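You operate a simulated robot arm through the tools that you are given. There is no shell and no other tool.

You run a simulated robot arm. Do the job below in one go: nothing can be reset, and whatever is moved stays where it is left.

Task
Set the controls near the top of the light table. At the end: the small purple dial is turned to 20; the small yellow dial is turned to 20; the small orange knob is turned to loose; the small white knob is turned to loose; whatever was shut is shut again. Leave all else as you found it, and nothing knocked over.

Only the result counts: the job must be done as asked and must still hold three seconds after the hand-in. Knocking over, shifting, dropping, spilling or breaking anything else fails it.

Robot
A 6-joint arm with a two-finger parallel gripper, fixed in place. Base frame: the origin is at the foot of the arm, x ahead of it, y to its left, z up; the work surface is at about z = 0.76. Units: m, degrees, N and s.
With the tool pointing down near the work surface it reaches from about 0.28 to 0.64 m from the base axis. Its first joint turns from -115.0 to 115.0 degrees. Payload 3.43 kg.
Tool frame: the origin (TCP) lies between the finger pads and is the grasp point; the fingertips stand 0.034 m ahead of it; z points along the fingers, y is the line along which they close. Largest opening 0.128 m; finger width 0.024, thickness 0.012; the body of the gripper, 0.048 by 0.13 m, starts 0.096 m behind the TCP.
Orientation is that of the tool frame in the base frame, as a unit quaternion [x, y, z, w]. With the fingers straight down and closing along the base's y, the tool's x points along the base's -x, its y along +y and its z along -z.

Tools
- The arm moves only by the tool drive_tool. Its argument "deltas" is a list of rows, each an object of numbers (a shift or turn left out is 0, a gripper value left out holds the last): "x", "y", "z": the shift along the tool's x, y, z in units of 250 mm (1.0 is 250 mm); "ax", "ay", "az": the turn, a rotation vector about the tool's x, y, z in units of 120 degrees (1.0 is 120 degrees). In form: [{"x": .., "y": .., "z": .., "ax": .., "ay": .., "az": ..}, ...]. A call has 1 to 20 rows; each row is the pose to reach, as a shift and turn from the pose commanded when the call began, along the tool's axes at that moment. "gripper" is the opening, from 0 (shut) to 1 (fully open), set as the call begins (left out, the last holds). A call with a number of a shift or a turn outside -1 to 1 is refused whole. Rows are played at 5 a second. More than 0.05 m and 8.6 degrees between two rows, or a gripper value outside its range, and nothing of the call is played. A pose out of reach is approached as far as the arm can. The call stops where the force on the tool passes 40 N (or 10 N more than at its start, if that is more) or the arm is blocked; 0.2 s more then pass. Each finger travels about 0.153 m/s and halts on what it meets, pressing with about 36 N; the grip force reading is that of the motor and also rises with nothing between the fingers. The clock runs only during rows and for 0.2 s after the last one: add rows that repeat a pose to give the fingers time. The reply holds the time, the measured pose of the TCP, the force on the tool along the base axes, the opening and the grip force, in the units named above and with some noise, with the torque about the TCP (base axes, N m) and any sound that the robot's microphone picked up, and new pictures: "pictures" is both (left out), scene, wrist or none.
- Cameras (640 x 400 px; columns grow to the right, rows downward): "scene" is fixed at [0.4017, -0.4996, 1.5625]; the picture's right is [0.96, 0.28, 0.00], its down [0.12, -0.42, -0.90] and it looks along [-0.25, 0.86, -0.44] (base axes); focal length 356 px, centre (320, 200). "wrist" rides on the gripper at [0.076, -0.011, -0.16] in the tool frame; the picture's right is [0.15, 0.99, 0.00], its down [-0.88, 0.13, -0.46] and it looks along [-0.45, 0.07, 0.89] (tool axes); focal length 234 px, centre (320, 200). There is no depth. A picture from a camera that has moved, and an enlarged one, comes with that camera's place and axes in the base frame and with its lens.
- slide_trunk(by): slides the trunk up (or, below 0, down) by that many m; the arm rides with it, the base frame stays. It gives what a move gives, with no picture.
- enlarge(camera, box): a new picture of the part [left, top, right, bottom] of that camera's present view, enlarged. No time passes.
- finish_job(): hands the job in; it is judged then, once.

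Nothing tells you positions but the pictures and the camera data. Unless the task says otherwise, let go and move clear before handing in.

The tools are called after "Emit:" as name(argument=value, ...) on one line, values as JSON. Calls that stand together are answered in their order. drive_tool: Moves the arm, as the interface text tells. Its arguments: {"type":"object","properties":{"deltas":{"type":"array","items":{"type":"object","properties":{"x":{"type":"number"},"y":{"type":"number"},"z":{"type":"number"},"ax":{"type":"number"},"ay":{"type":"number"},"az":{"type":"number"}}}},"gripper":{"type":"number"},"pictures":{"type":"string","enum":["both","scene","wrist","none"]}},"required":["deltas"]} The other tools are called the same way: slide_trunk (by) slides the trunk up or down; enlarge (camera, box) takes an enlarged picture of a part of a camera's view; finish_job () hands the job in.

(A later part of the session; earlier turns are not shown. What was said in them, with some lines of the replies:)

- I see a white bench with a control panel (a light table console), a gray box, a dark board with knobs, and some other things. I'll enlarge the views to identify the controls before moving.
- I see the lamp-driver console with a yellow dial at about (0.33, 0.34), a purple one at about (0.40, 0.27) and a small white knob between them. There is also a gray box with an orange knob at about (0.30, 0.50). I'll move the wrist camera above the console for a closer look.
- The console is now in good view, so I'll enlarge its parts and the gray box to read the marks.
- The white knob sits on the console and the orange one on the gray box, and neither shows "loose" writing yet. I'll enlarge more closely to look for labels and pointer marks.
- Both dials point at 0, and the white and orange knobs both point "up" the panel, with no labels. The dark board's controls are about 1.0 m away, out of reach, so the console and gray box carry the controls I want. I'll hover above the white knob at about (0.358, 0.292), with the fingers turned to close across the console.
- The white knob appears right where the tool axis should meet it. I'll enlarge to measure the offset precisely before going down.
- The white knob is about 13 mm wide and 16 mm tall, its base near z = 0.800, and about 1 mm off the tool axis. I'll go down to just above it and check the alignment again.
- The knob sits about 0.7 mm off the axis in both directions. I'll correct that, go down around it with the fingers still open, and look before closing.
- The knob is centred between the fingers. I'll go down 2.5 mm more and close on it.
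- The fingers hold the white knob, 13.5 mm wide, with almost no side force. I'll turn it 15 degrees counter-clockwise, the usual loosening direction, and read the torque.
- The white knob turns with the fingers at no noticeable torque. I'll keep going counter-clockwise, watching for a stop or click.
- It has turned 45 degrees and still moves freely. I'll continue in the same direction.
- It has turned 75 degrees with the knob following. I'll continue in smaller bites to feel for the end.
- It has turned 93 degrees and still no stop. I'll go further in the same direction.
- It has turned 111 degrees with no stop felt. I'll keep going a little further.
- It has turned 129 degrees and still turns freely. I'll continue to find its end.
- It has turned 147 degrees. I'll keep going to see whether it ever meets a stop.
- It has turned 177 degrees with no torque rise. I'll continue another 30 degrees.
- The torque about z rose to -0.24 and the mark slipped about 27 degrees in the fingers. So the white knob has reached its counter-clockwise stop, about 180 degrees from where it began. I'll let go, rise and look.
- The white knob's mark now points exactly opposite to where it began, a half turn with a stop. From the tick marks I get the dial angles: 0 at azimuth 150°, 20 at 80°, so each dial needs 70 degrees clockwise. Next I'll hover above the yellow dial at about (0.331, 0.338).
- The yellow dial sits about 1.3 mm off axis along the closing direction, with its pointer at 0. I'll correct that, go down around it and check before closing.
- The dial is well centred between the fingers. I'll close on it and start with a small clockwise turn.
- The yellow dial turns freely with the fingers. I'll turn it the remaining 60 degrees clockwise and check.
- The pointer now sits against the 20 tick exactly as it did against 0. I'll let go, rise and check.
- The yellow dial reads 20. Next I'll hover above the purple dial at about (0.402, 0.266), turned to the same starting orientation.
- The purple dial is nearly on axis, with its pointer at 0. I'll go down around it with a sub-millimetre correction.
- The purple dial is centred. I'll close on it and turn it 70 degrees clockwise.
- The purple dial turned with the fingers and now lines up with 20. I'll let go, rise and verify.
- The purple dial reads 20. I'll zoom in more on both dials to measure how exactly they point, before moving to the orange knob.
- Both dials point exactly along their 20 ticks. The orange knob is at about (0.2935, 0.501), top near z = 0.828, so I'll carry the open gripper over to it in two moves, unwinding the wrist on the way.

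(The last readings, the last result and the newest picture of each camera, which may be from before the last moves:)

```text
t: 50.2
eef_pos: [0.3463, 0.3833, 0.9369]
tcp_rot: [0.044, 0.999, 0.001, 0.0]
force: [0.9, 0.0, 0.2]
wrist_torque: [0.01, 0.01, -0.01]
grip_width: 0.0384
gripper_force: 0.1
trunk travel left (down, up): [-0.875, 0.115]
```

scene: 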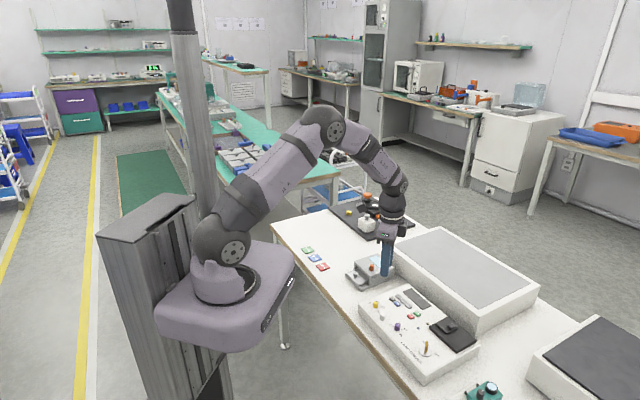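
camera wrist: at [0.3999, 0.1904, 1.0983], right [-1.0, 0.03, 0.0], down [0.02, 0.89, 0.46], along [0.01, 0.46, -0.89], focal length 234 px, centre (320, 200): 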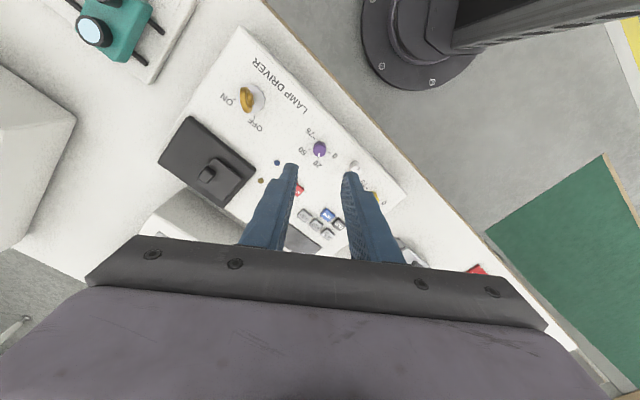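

I'm half way with the gripper clear. I'll finish the move to above the orange knob.

Emit:
drive_tool(deltas=[{"x": 0.023, "y": 0.0409, "az": 0.0644}, {"x": 0.0459, "y": 0.0818, "az": 0.1288}, {"x": 0.0689, "y": 0.1226, "az": 0.1932}, {"x": 0.0919, "y": 0.1635, "az": 0.2576}, {"x": 0.1148, "y": 0.2044, "az": 0.322}, {"x": 0.1378, "y": 0.2453, "az": 0.3863}, {"x": 0.1607, "y": 0.2862, "az": 0.4507}, {"x": 0.1837, "y": 0.3271, "az": 0.5151}, {"x": 0.2067, "y": 0.3679, "az": 0.5795}, {"x": 0.2296, "y": 0.4088, "az": 0.6439}, {"x": 0.2526, "y": 0.4497, "az": 0.7083}, {"x": 0.2526, "y": 0.4497, "az": 0.7083}], gripper=0.3)

Emit:
enlarge(camera="wrist", box=[270, 110, 370, 180])

Emit:
enlarge(camera="scene", box=[330, 235, 410, 295])

```text
t: 52.8
eef_pos: [0.2936, 0.5013, 0.9389]
tcp_rot: [0.708, 0.707, 0.0, 0.0]
force: [-1.0, 0.0, 0.1]
wrist_torque: [-0.02, 0.0, -0.04]
grip_width: 0.0385
gripper_force: 0.0
trunk travel left (down, up): [-0.875, 0.115]
camera wrist: at [0.2838, 0.5777, 1.099], right [0.99, 0.15, 0.0], down [0.13, -0.88, 0.46], along [0.07, -0.45, -0.89], focal length 234 px, centre (320, 200)
```

scene: 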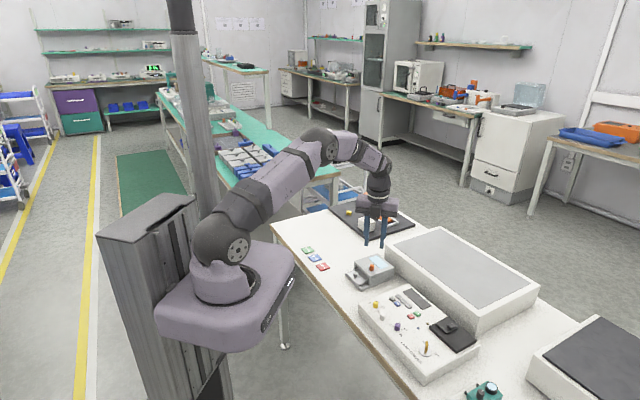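
wrist: 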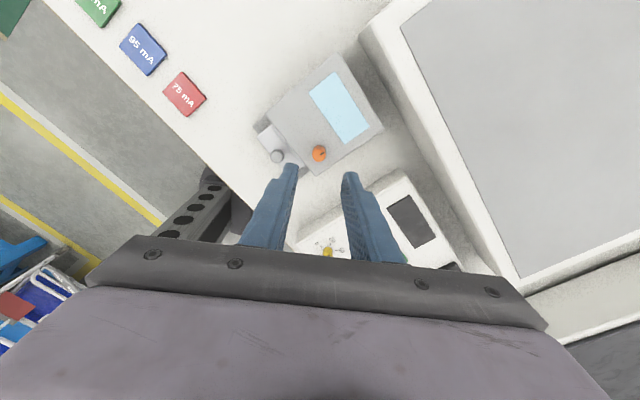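

```text
5.71 times, centred on (320, 145) of wrist
camera zoom: at [0.2838, 0.5777, 1.099], right [0.99, 0.15, 0.0], down [0.13, -0.88, 0.46], along [0.07, -0.45, -0.89], focal length 1338 px, centre (320, 514)
```

zoom: 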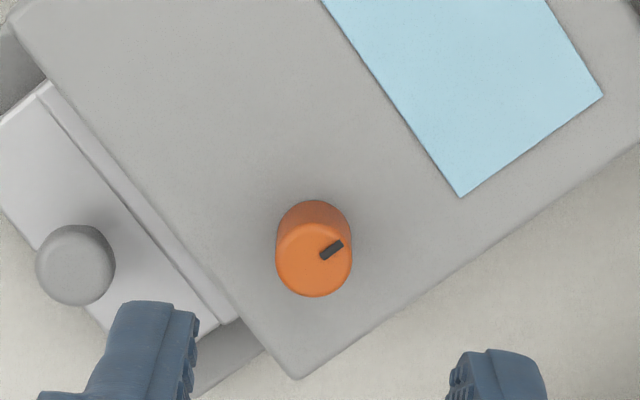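

```text
6.67 times, centred on (370, 265) of scene
camera zoom: at [0.4017, -0.4996, 1.5625], right [0.96, 0.28, 0.0], down [0.12, -0.42, -0.9], along [-0.25, 0.86, -0.44], focal length 2373 px, centre (-13, -233)
```

zoom: 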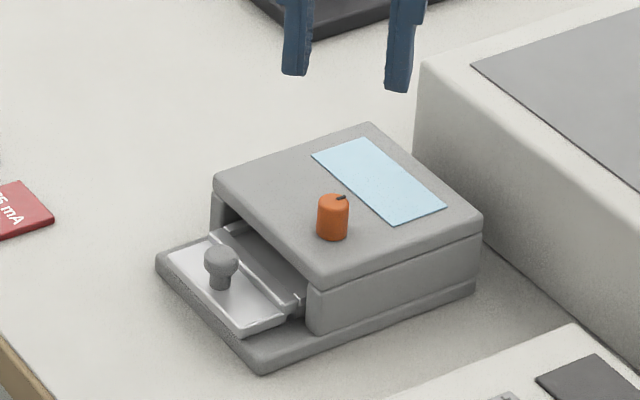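

The orange knob points toward the blue window, its top near z = 0.830, and the drawer's handle is well clear. I'll correct by about 1.6 mm and go down to just above it for a check.

Emit:
drive_tool(deltas=[{"x": -0.0064, "y": -0.0024, "z": 0.08}, {"x": -0.0064, "y": -0.0024, "z": 0.16}, {"x": -0.0064, "y": -0.0024, "z": 0.22}, {"x": -0.0064, "y": -0.0024, "z": 0.28}, {"x": -0.0064, "y": -0.0024, "z": 0.28}], gripper=0.3, pictures="wrist")

Emit:
enlarge(camera="wrist", box=[270, 130, 370, 200])

Emit:
enlarge(camera="scene", box=[330, 235, 410, 295])

```text
t: 54.0
eef_pos: [0.292, 0.4992, 0.8687]
tcp_rot: [0.707, 0.707, 0.0, 0.0]
force: [0.8, -0.9, 0.9]
wrist_torque: [0.0, 0.02, 0.0]
grip_width: 0.0383
gripper_force: 0.0
trunk travel left (down, up): [-0.875, 0.115]
camera wrist: at [0.2826, 0.5762, 1.0287], right [0.99, 0.15, 0.0], down [0.13, -0.88, 0.46], along [0.07, -0.45, -0.89], focal length 234 px, centre (320, 200)
```

wrist: 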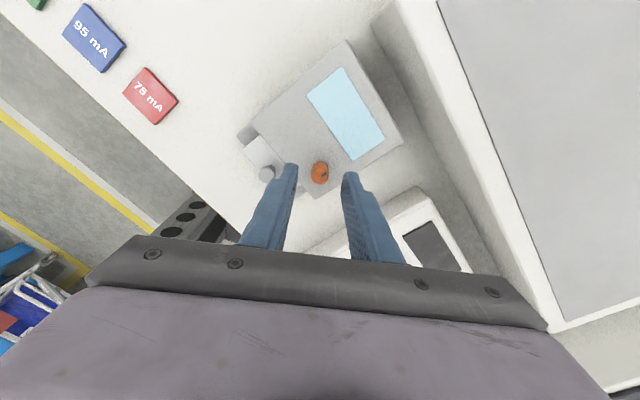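

```text
5.71 times, centred on (320, 165) of wrist
camera zoom: at [0.2826, 0.5762, 1.0287], right [0.99, 0.15, 0.0], down [0.13, -0.88, 0.46], along [0.07, -0.45, -0.89], focal length 1338 px, centre (320, 400)
```

zoom: 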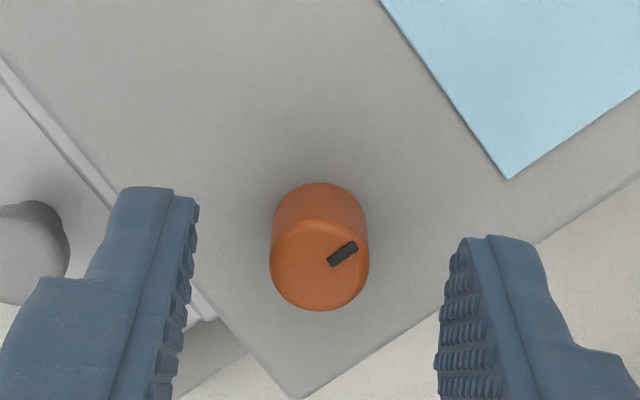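

```text
6.67 times, centred on (370, 265) of scene
camera zoom: at [0.4017, -0.4996, 1.5625], right [0.96, 0.28, 0.0], down [0.12, -0.42, -0.9], along [-0.25, 0.86, -0.44], focal length 2373 px, centre (-13, -233)
```

zoom: 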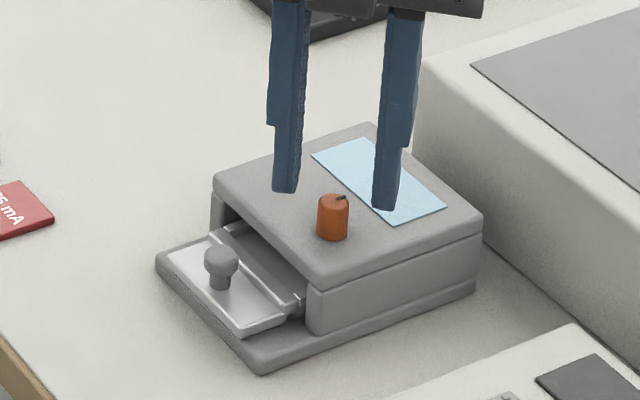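

The knob is centred to about half a millimetre. I'll go down around it and close.

Emit:
drive_tool(deltas=[{"x": -0.0016, "y": 0.002, "z": 0.02}, {"x": -0.0016, "y": 0.002, "z": 0.04}, {"x": -0.0016, "y": 0.002, "z": 0.055}, {"x": -0.0016, "y": 0.002, "z": 0.068}, {"x": -0.0016, "y": 0.002, "z": 0.068}], gripper=0.3, pictures="wrist")

Emit:
enlarge(camera="wrist", box=[270, 140, 370, 210])

Emit:
enlarge(camera="scene", box=[330, 235, 410, 295])

```text
t: 55.2
eef_pos: [0.2954, 0.4997, 0.852]
tcp_rot: [0.708, 0.707, 0.0, 0.0]
force: [-0.2, -0.2, 0.1]
wrist_torque: [0.02, 0.02, 0.01]
grip_width: 0.0386
gripper_force: 0.1
trunk travel left (down, up): [-0.875, 0.115]
camera wrist: at [0.2839, 0.5749, 1.0117], right [0.99, 0.15, 0.0], down [0.13, -0.88, 0.46], along [0.07, -0.45, -0.89], focal length 234 px, centre (320, 200)
```

wrist: 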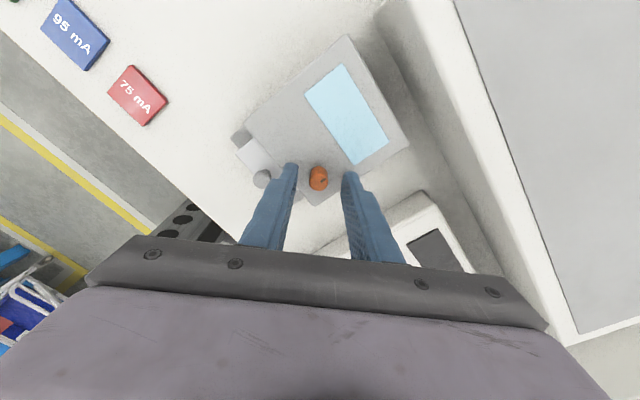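

```text
5.71 times, centred on (320, 175) of wrist
camera zoom: at [0.2839, 0.5749, 1.0117], right [0.99, 0.15, 0.0], down [0.13, -0.88, 0.46], along [0.07, -0.45, -0.89], focal length 1338 px, centre (320, 343)
```

zoom: 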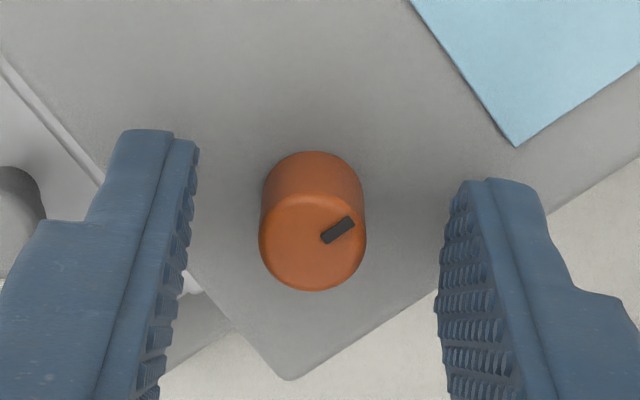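

```text
6.67 times, centred on (370, 265) of scene
camera zoom: at [0.4017, -0.4996, 1.5625], right [0.96, 0.28, 0.0], down [0.12, -0.42, -0.9], along [-0.25, 0.86, -0.44], focal length 2373 px, centre (-13, -233)
```

zoom: 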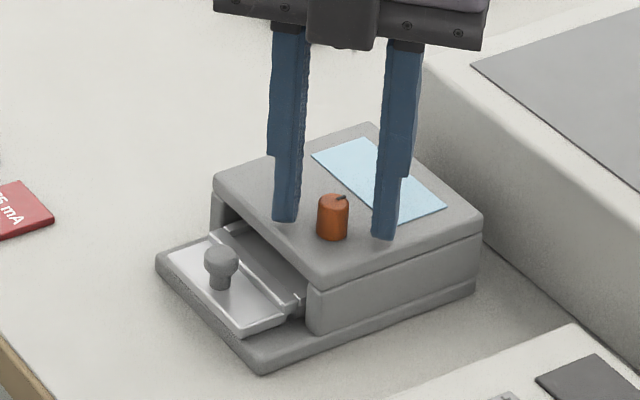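

The knob is about 0.6 mm to one side. I'll correct that and close on it.

Emit:
drive_tool(deltas=[{"y": -0.0026}, {"y": -0.0026}], gripper=0.3, pictures="none")

Emit:
drive_tool(deltas=[{"z": 0}, {"z": 0}, {"z": 0}, {"z": 0}], gripper=0.0, pictures="wrist")

Emit:
enlarge(camera="wrist", box=[270, 140, 370, 210])

```text
t: 55.8
eef_pos: [0.2942, 0.4987, 0.8518]
tcp_rot: [0.707, 0.707, 0.0, 0.0]
force: [-0.8, -0.8, -0.2]
wrist_torque: [0.02, 0.02, 0.01]
grip_width: 0.0384
gripper_force: 0.1
trunk travel left (down, up): [-0.875, 0.115]
```

```text
t: 56.8
eef_pos: [0.2915, 0.4986, 0.8517]
tcp_rot: [0.707, 0.707, 0.0, 0.0]
force: [-3.4, 0.3, -0.5]
wrist_torque: [0.13, 0.1, -0.02]
grip_width: 0.0152
gripper_force: 44.8
trunk travel left (down, up): [-0.875, 0.115]
camera wrist: at [0.2827, 0.575, 1.0118], right [0.99, 0.15, 0.0], down [0.13, -0.88, 0.46], along [0.07, -0.45, -0.89], focal length 234 px, centre (320, 200)
```

wrist: 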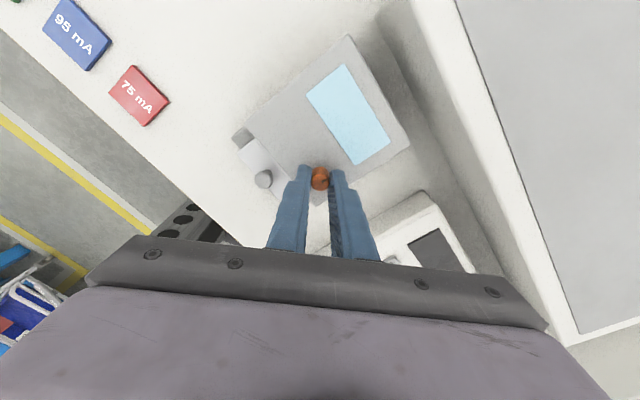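

```text
5.71 times, centred on (320, 175) of wrist
camera zoom: at [0.2827, 0.575, 1.0118], right [0.99, 0.15, 0.0], down [0.13, -0.88, 0.46], along [0.07, -0.45, -0.89], focal length 1338 px, centre (320, 343)
```

zoom: 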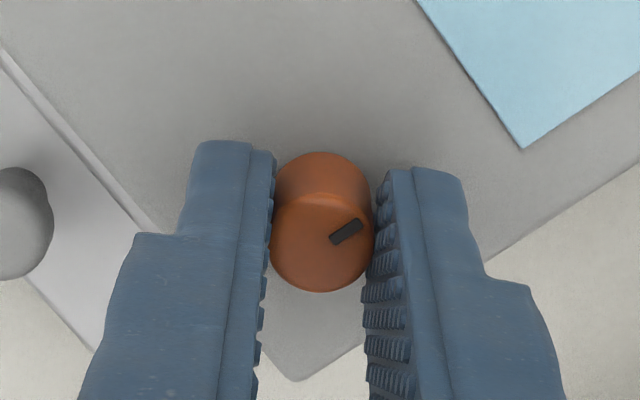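

The orange knob is gripped with little side force. I'll turn it 12 degrees counter-clockwise first and watch that the box stays put.

Emit:
drive_tool(deltas=[{"az": -0.02}, {"az": -0.04}, {"az": -0.06}, {"az": -0.08}, {"az": -0.1}, {"az": -0.1}], gripper=0.0)

Emit:
enlarge(camera="wrist", box=[270, 140, 370, 210])

Emit:
enlarge(camera="scene", box=[330, 235, 410, 295])

```text
t: 58.2
eef_pos: [0.2929, 0.4984, 0.8517]
tcp_rot: [0.629, 0.777, -0.001, 0.0]
force: [-3.1, 1.5, -0.9]
wrist_torque: [0.06, 0.07, -0.04]
grip_width: 0.0155
gripper_force: 45.2
trunk travel left (down, up): [-0.875, 0.115]
camera wrist: at [0.2671, 0.571, 1.0118], right [0.94, 0.35, 0.0], down [0.31, -0.83, 0.46], along [0.16, -0.43, -0.89], focal length 234 px, centre (320, 200)
```

scene: 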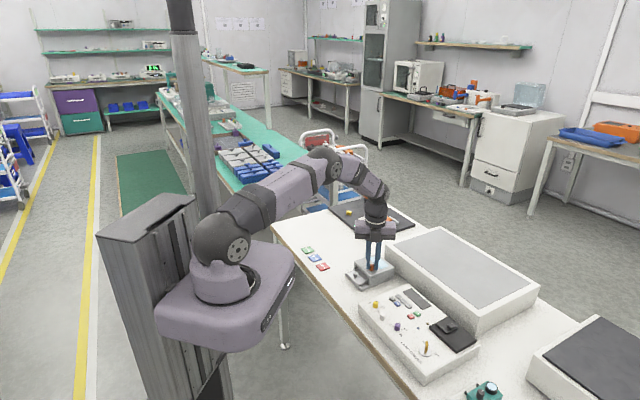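
wrist: 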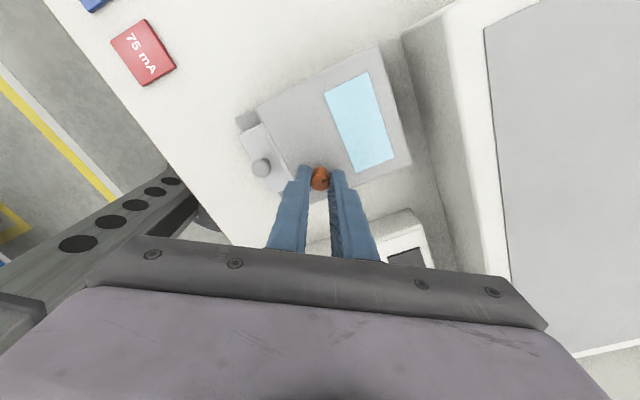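

```text
5.71 times, centred on (320, 175) of wrist
camera zoom: at [0.2671, 0.571, 1.0118], right [0.94, 0.35, 0.0], down [0.31, -0.83, 0.46], along [0.16, -0.43, -0.89], focal length 1338 px, centre (320, 343)
```

zoom: 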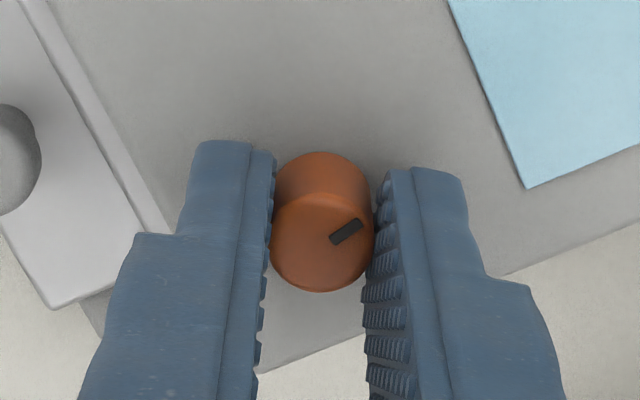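

```text
6.67 times, centred on (370, 265) of scene
camera zoom: at [0.4017, -0.4996, 1.5625], right [0.96, 0.28, 0.0], down [0.12, -0.42, -0.9], along [-0.25, 0.86, -0.44], focal length 2373 px, centre (-13, -233)
```

zoom: 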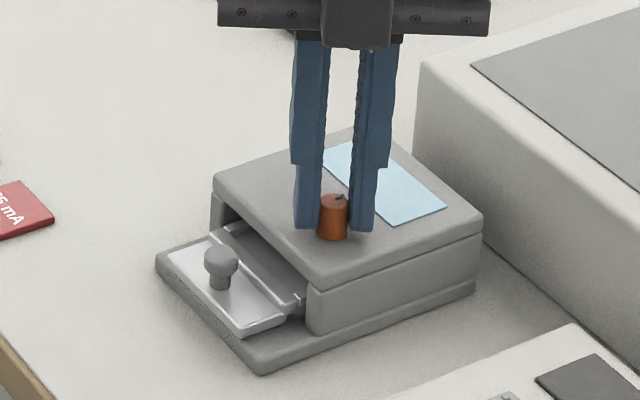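

The knob follows and the box stays still. I'll continue counter-clockwise.

Emit:
drive_tool(deltas=[{"az": -0.03}, {"az": -0.06}, {"az": -0.09}, {"az": -0.12}, {"az": -0.15}, {"az": -0.18}, {"az": -0.21}, {"az": -0.24}, {"az": -0.27}, {"az": -0.3}, {"az": -0.33}, {"az": -0.36}, {"az": -0.39}, {"az": -0.42}, {"az": -0.45}, {"az": -0.48}, {"az": -0.51}, {"az": -0.54}, {"az": -0.57}, {"az": -0.6}], gripper=0.0, pictures="wrist")

Emit:
enlarge(camera="wrist", box=[270, 140, 370, 210])

```text
t: 62.4
eef_pos: [0.2929, 0.4988, 0.8521]
tcp_rot: [0.051, 0.999, 0.001, 0.0]
force: [0.1, 2.2, -0.9]
wrist_torque: [0.15, -0.16, 0.0]
grip_width: 0.0155
gripper_force: 45.0
trunk travel left (down, up): [-0.875, 0.115]
camera wrist: at [0.2178, 0.4962, 1.0118], right [-0.04, 1.0, 0.0], down [0.89, 0.04, 0.46], along [0.46, 0.02, -0.89], focal length 234 px, centre (320, 200)
```

wrist: 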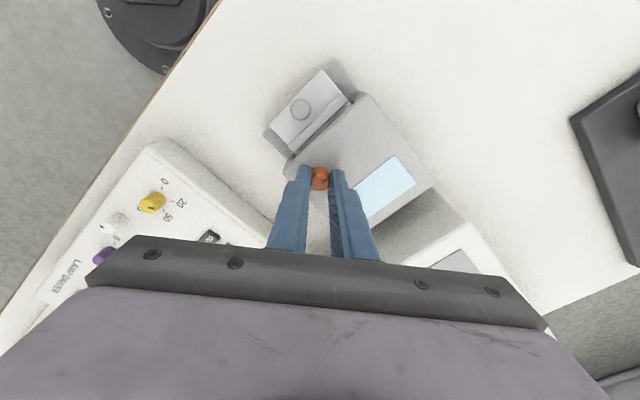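

```text
5.71 times, centred on (320, 175) of wrist
camera zoom: at [0.2178, 0.4962, 1.0118], right [-0.04, 1.0, 0.0], down [0.89, 0.04, 0.46], along [0.46, 0.02, -0.89], focal length 1338 px, centre (320, 343)
```

zoom: 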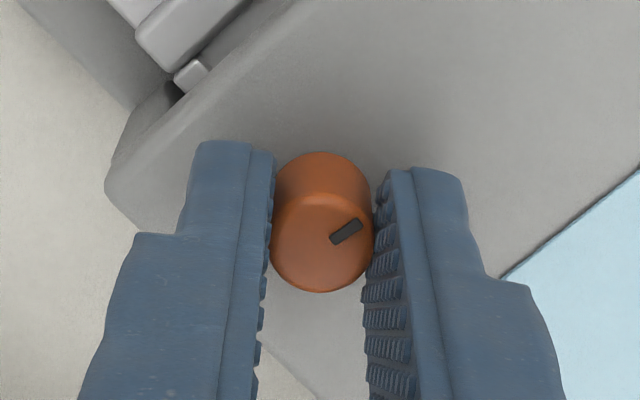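

It has turned 84 degrees with no slip. I'll continue another 72 degrees.

Emit:
drive_tool(deltas=[{"az": -0.03}, {"az": -0.06}, {"az": -0.09}, {"az": -0.12}, {"az": -0.15}, {"az": -0.18}, {"az": -0.21}, {"az": -0.24}, {"az": -0.27}, {"az": -0.3}, {"az": -0.33}, {"az": -0.36}, {"az": -0.39}, {"az": -0.42}, {"az": -0.45}, {"az": -0.48}, {"az": -0.51}, {"az": -0.54}, {"az": -0.57}, {"az": -0.6}], gripper=0.0, pictures="wrist")

Emit:
enlarge(camera="wrist", box=[270, 140, 370, 210])

```text
t: 66.6
eef_pos: [0.2931, 0.4997, 0.8522]
tcp_rot: [-0.545, 0.839, 0.0, 0.001]
force: [-2.7, 7.0, 0.3]
wrist_torque: [-0.07, 0.22, 0.02]
grip_width: 0.0158
gripper_force: 45.0
trunk travel left (down, up): [-0.875, 0.115]
camera wrist: at [0.2736, 0.4261, 1.0118], right [-0.96, 0.27, 0.0], down [0.24, 0.86, 0.46], along [0.12, 0.44, -0.89], focal length 234 px, centre (320, 200)
```

wrist: 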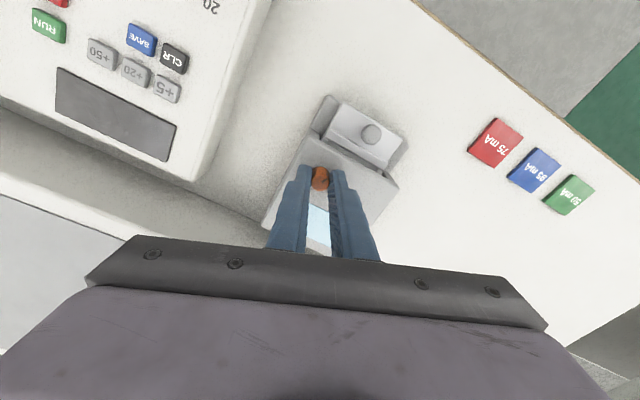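

```text
5.71 times, centred on (320, 175) of wrist
camera zoom: at [0.2736, 0.4261, 1.0118], right [-0.96, 0.27, 0.0], down [0.24, 0.86, 0.46], along [0.12, 0.44, -0.89], focal length 1338 px, centre (320, 343)
```

zoom: 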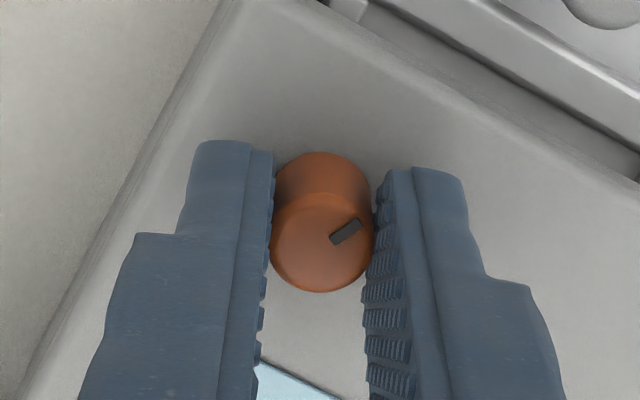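

It has turned 156 degrees. I'll go on to 180 degrees and then a few degrees more to feel for the stop.

Emit:
drive_tool(deltas=[{"az": -0.025}, {"az": -0.05}, {"az": -0.075}, {"az": -0.1}, {"az": -0.125}, {"az": -0.15}, {"az": -0.175}, {"az": -0.2}, {"az": -0.2}], gripper=0.0, pictures="wrist")

Emit:
enlarge(camera="wrist", box=[270, 140, 370, 210])

Emit:
drive_tool(deltas=[{"az": -0.02}, {"az": -0.04}, {"az": -0.06}, {"az": -0.08}, {"az": -0.08}], gripper=0.0, pictures="wrist")

Emit:
enlarge(camera="wrist", box=[270, 140, 370, 210])

```text
t: 68.6
eef_pos: [0.2925, 0.4992, 0.8525]
tcp_rot: [0.708, -0.706, 0.001, 0.001]
force: [-2.1, 5.6, 0.6]
wrist_torque: [0.48, 0.1, 0.06]
grip_width: 0.0156
gripper_force: 45.1
trunk travel left (down, up): [-0.875, 0.115]
camera wrist: at [0.3052, 0.4242, 1.0118], right [-0.99, -0.15, 0.0], down [-0.13, 0.88, 0.46], along [-0.07, 0.45, -0.89], focal length 234 px, centre (320, 200)
```

wrist: 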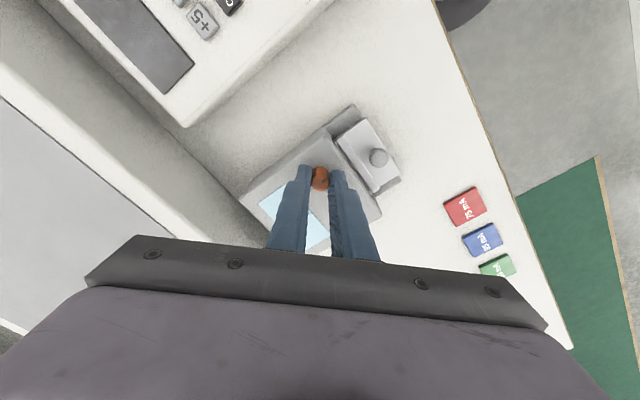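

```text
5.71 times, centred on (320, 175) of wrist
camera zoom: at [0.3052, 0.4242, 1.0118], right [-0.99, -0.15, 0.0], down [-0.13, 0.88, 0.46], along [-0.07, 0.45, -0.89], focal length 1338 px, centre (320, 343)
```

zoom: 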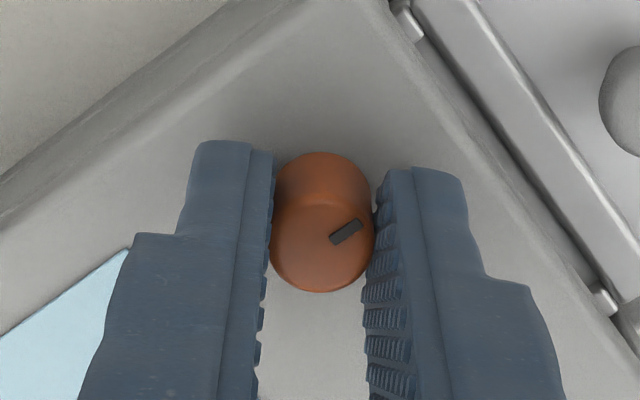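

```text
t: 69.8
eef_pos: [0.2919, 0.4981, 0.8523]
tcp_rot: [0.765, -0.645, 0.001, 0.0]
force: [-0.4, 2.1, 3.3]
wrist_torque: [-0.03, 0.3, -0.22]
grip_width: 0.0155
gripper_force: 45.0
trunk travel left (down, up): [-0.875, 0.115]
camera wrist: at [0.3179, 0.4262, 1.0119], right [-0.95, -0.31, 0.0], down [-0.28, 0.85, 0.45], along [-0.14, 0.43, -0.89], focal length 234 px, centre (320, 200)
```

wrist: 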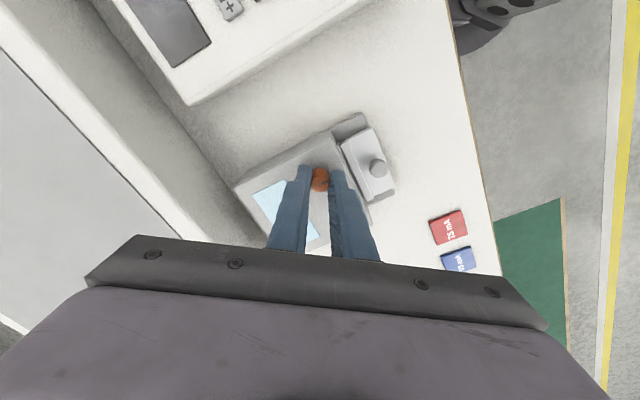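

```text
5.71 times, centred on (320, 175) of wrist
camera zoom: at [0.3179, 0.4262, 1.0119], right [-0.95, -0.31, 0.0], down [-0.28, 0.85, 0.45], along [-0.14, 0.43, -0.89], focal length 1338 px, centre (320, 343)
```

zoom: 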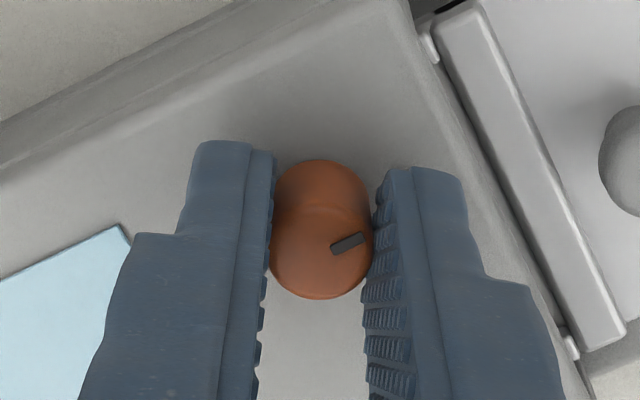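

The torque rose to -0.22 and the mark began to slip, so the orange knob has reached its counter-clockwise stop at 180 degrees as well. I'll let go, rise and check.

Emit:
drive_tool(deltas=[{"z": 0}, {"z": 0}, {"z": 0}], gripper=0.3, pictures="none")

Emit:
drive_tool(deltas=[{"z": -0.04}, {"z": -0.1}, {"z": -0.2}, {"z": -0.3}, {"z": -0.4}, {"z": -0.5}, {"z": -0.5}], gripper=0.3)

Emit:
enlarge(camera="wrist", box=[270, 100, 370, 170])

Emit:
enlarge(camera="scene", box=[330, 235, 410, 295])

Emit:
enlarge(camera="scene", box=[340, 270, 500, 390])

```text
t: 70.6
eef_pos: [0.293, 0.4992, 0.8513]
tcp_rot: [0.764, -0.645, 0.0, 0.0]
force: [0.1, 0.1, 0.2]
wrist_torque: [-0.02, 0.03, 0.0]
grip_width: 0.0383
gripper_force: 0.1
trunk travel left (down, up): [-0.875, 0.115]
```

```text
t: 72.2
eef_pos: [0.2938, 0.4995, 0.9775]
tcp_rot: [0.763, -0.646, 0.0, 0.0]
force: [0.5, -0.5, -0.1]
wrist_torque: [-0.01, -0.02, 0.0]
grip_width: 0.0382
gripper_force: 0.1
trunk travel left (down, up): [-0.875, 0.115]
camera wrist: at [0.3185, 0.4265, 1.1375], right [-0.95, -0.31, 0.0], down [-0.28, 0.85, 0.46], along [-0.14, 0.43, -0.89], focal length 234 px, centre (320, 200)
```

scene: 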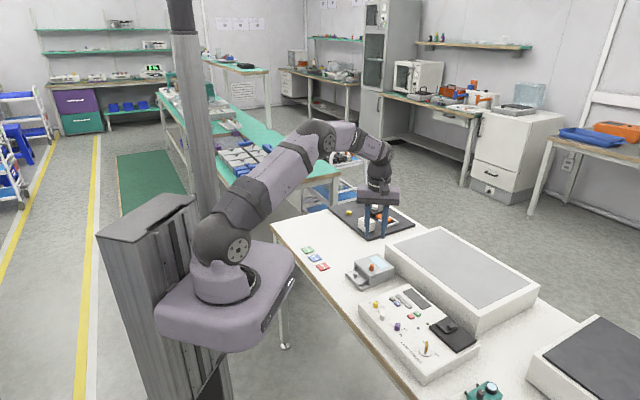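
wrist: 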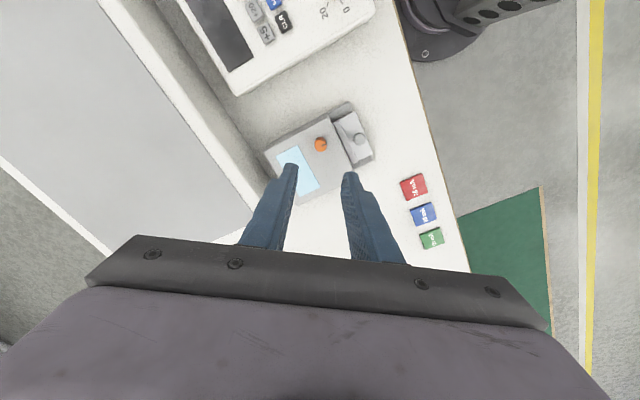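

```text
5.71 times, centred on (320, 135) of wrist
camera zoom: at [0.3185, 0.4265, 1.1375], right [-0.95, -0.31, 0.0], down [-0.28, 0.85, 0.46], along [-0.14, 0.43, -0.89], focal length 1338 px, centre (320, 571)
```

zoom: 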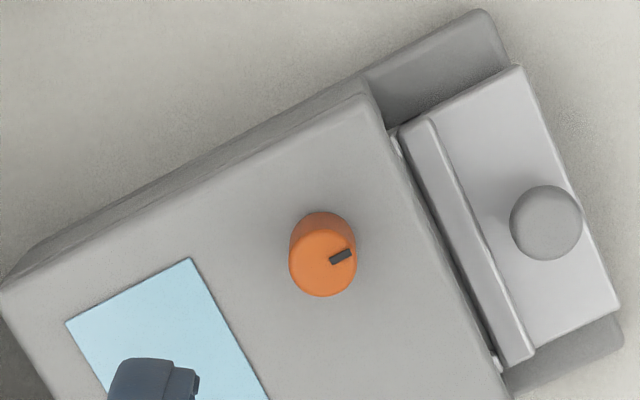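

```text
6.67 times, centred on (370, 265) of scene
camera zoom: at [0.4017, -0.4996, 1.5625], right [0.96, 0.28, 0.0], down [0.12, -0.42, -0.9], along [-0.25, 0.86, -0.44], focal length 2373 px, centre (-13, -233)
```

zoom: 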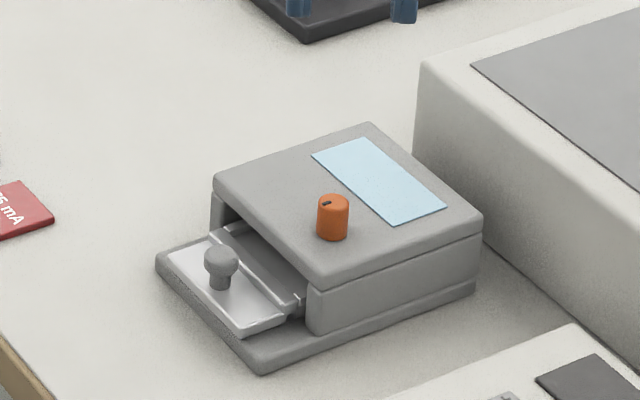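

```text
3.33 times, centred on (420, 330) of scene
camera zoom: at [0.4017, -0.4996, 1.5625], right [0.96, 0.28, 0.0], down [0.12, -0.42, -0.9], along [-0.25, 0.86, -0.44], focal length 1186 px, centre (-13, -233)
```

zoom: 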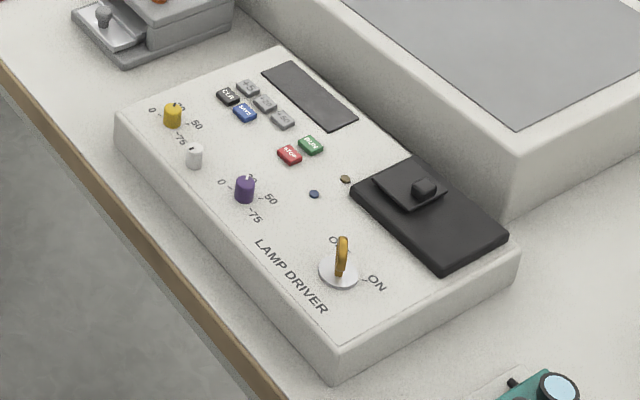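

Both knobs now point opposite to their starting direction, and the box and console haven't moved. Before handing in, I'll look at the teal device at the right end of the bench, in case it carries another small white or orange knob.

Emit:
drive_tool(deltas=[{"z": -0.1, "az": 0.05}, {"z": -0.2, "az": 0.1}, {"z": -0.3, "az": 0.15}, {"z": -0.3, "az": 0.2}, {"z": -0.3, "az": 0.26}, {"z": -0.3, "az": 0.32}, {"z": -0.3, "az": 0.38}, {"z": -0.3, "az": 0.44}, {"z": -0.3, "az": 0.5}, {"z": -0.3, "az": 0.56}, {"z": -0.3, "az": 0.62}, {"z": -0.3, "az": 0.68}, {"z": -0.3, "az": 0.74}, {"z": -0.3, "az": 0.8}, {"z": -0.3, "az": 0.8361}], gripper=0.3, pictures="none")

```text
t: 75.4
eef_pos: [0.2937, 0.4996, 1.051]
tcp_rot: [0.007, 1.0, 0.0, 0.0]
force: [-0.3, -0.7, -0.5]
wrist_torque: [-0.01, -0.01, -0.03]
grip_width: 0.0381
gripper_force: 0.2
trunk travel left (down, up): [-0.875, 0.115]
```

Emit:
drive_tool(deltas=[{"x": -0.074, "y": -0.14}, {"x": -0.149, "y": -0.28}, {"x": -0.223, "y": -0.42}, {"x": -0.298, "y": -0.56}, {"x": -0.372, "y": -0.7}, {"x": -0.446, "y": -0.84}, {"x": -0.51, "y": -0.96}], gripper=0.3, pictures="none")

Emit:
drive_tool(deltas=[{"x": -0.074, "y": -0.14}, {"x": -0.149, "y": -0.28}, {"x": -0.223, "y": -0.42}, {"x": -0.223, "y": -0.42}], gripper=0.3)

```text
t: 77.0
eef_pos: [0.4172, 0.2555, 1.0523]
tcp_rot: [0.006, 1.0, 0.001, 0.0]
force: [0.4, -0.1, -0.2]
wrist_torque: [0.01, -0.01, -0.03]
grip_width: 0.0387
gripper_force: 0.1
trunk travel left (down, up): [-0.875, 0.115]
```

```text
t: 78.0
eef_pos: [0.4718, 0.1523, 1.0521]
tcp_rot: [0.004, 1.0, 0.0, 0.0]
force: [-0.6, 1.4, 0.4]
wrist_torque: [-0.02, 0.0, 0.03]
grip_width: 0.0383
gripper_force: 0.0
trunk travel left (down, up): [-0.875, 0.115]
camera wrist: at [0.3972, 0.1428, 1.2117], right [-0.14, 0.99, 0.0], down [0.88, 0.12, 0.46], along [0.45, 0.06, -0.89], focal length 234 px, centre (320, 200)
```

scene: 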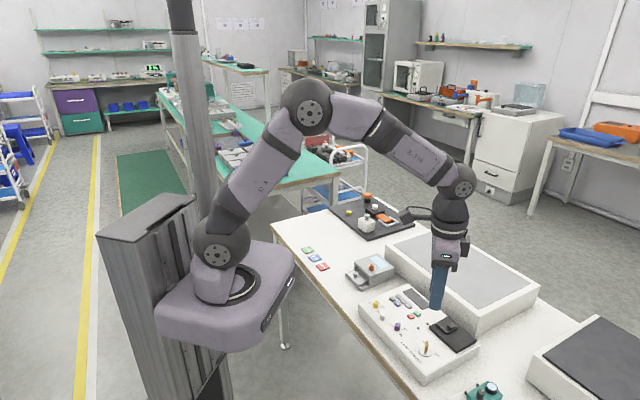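
wrist: 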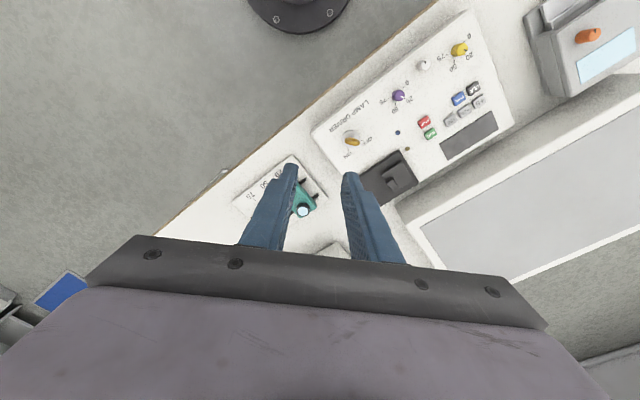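

The teal device is partly hidden by a finger. I'll shift a little further to see it whole.

Emit:
drive_tool(deltas=[{"x": -0.04, "y": -0.13}, {"x": -0.08, "y": -0.26}, {"x": -0.12, "y": -0.4}, {"x": -0.12, "y": -0.4}], gripper=0.6, pictures="wrist")

Emit:
enlarge(camera="wrist", box=[250, 110, 390, 220])

Emit:
enlarge(camera="scene", box=[430, 340, 530, 400])

```text
t: 79.0
eef_pos: [0.4999, 0.0517, 1.0534]
tcp_rot: [0.007, 1.0, -0.001, 0.0]
force: [0.0, -0.6, 0.5]
wrist_torque: [-0.02, 0.01, 0.0]
grip_width: 0.0769
gripper_force: 0.1
trunk travel left (down, up): [-0.875, 0.115]
camera wrist: at [0.4257, 0.0415, 1.2125], right [-0.13, 0.99, 0.0], down [0.88, 0.12, 0.46], along [0.45, 0.06, -0.89], focal length 234 px, centre (320, 200)
```

wrist: 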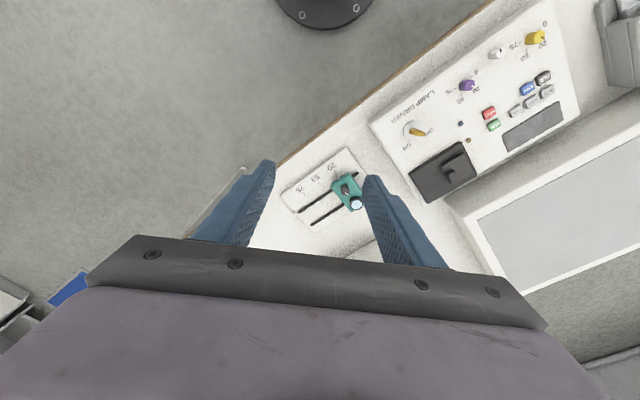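

```text
3.64 times, centred on (320, 165) of wrist
camera zoom: at [0.4257, 0.0415, 1.2125], right [-0.13, 0.99, 0.0], down [0.88, 0.12, 0.46], along [0.45, 0.06, -0.89], focal length 852 px, centre (320, 327)
```

zoom: 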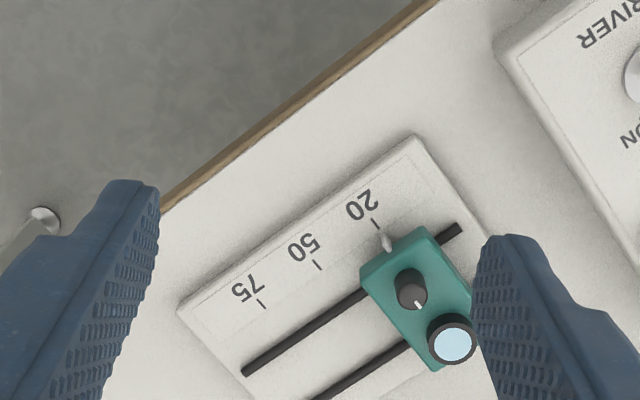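

```text
6.40 times, centred on (480, 370) of scene
camera zoom: at [0.4017, -0.4996, 1.5625], right [0.96, 0.28, 0.0], down [0.12, -0.42, -0.9], along [-0.25, 0.86, -0.44], focal length 2278 px, centre (-704, -888)
```

zoom: 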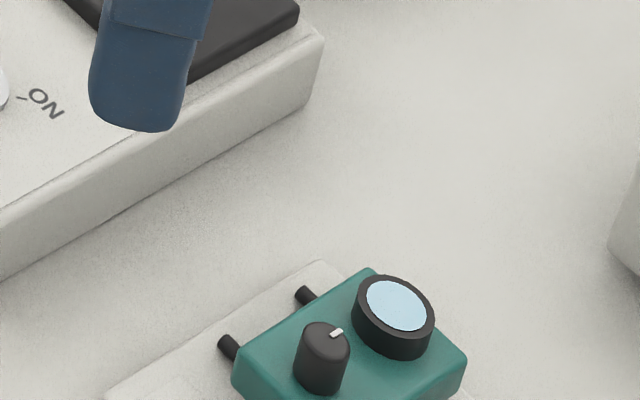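

The teal slider only has a black knob and rests at its own 20 mark, so it isn't part of this job. I'll take a last enlarged look at all four controls.

Emit:
enlarge(camera="wrist", box=[445, 15, 565, 105])

Emit:
enlarge(camera="scene", box=[335, 245, 435, 335])

Emit:
enlarge(camera="scene", box=[260, 180, 640, 400])

```text
4.44 times, centred on (505, 60) of wrist
camera zoom: at [0.4257, 0.0415, 1.2125], right [-0.13, 0.99, 0.0], down [0.88, 0.12, 0.46], along [0.45, 0.06, -0.89], focal length 1041 px, centre (-502, 822)
```

zoom: 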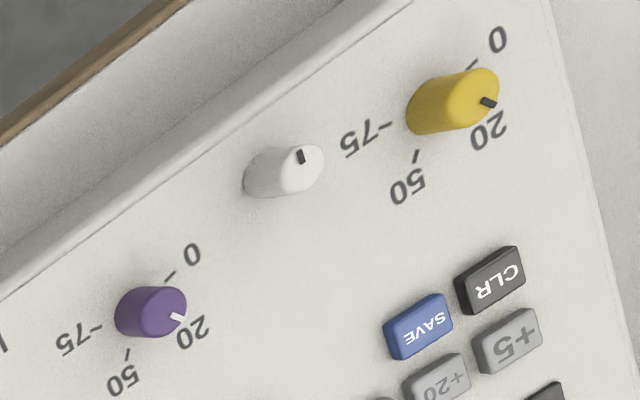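

```text
4.44 times, centred on (385, 290) of scene
camera zoom: at [0.4017, -0.4996, 1.5625], right [0.96, 0.28, 0.0], down [0.12, -0.42, -0.9], along [-0.25, 0.86, -0.44], focal length 1582 px, centre (31, -200)
```

zoom: 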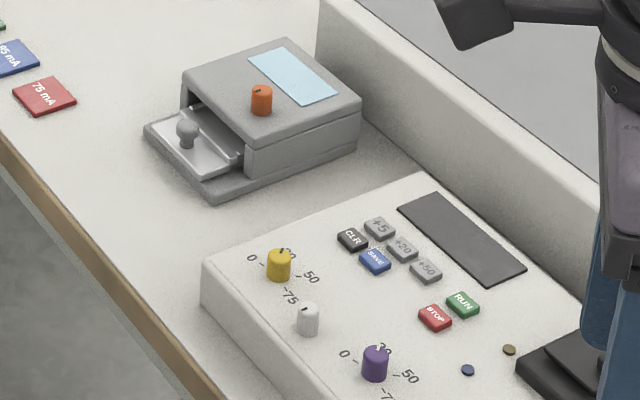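

```text
1.68 times, centred on (450, 290) of scene
camera zoom: at [0.4017, -0.4996, 1.5625], right [0.96, 0.28, 0.0], down [0.12, -0.42, -0.9], along [-0.25, 0.86, -0.44], focal length 600 px, centre (101, 48)
```

zoom: 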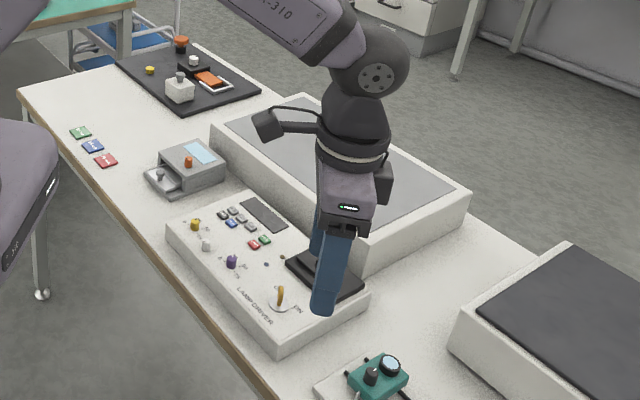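

All four controls now look set. Purple and yellow point at 20. The orange and white knobs rest at their counter-clockwise stops, which I take to be loose since neither is labelled. Nothing else has moved, nothing was opened, and the gripper is empty and clear, so I'm handing in.

Emit:
finish_job()

```text
The job is handed in.
```

I set all four controls and handed the job in. The one thing I couldn't confirm is that the two knobs' end positions count as "loose", because neither knob is labelled.

- **Purple dial:** turned from 0 to 20; its pointer lines up with the 20 tick.
- **Yellow dial:** turned from 0 to 20; its pointer also lines up with the 20 tick.
- **Orange knob (on the gray box):** turned counter-clockwise until it stopped, half a turn from where it began.
- **White knob (on the lamp-driver console):** also turned counter-clockwise until it stopped, half a turn from where it began.

I assumed counter-clockwise means loose. Both knobs turned freely for half a turn before stopping, which fits with having started tight.

I opened nothing, so there was nothing to shut again. In the last pictures everything else was where I found it and nothing was knocked over. The gripper was empty and clear at hand-in.
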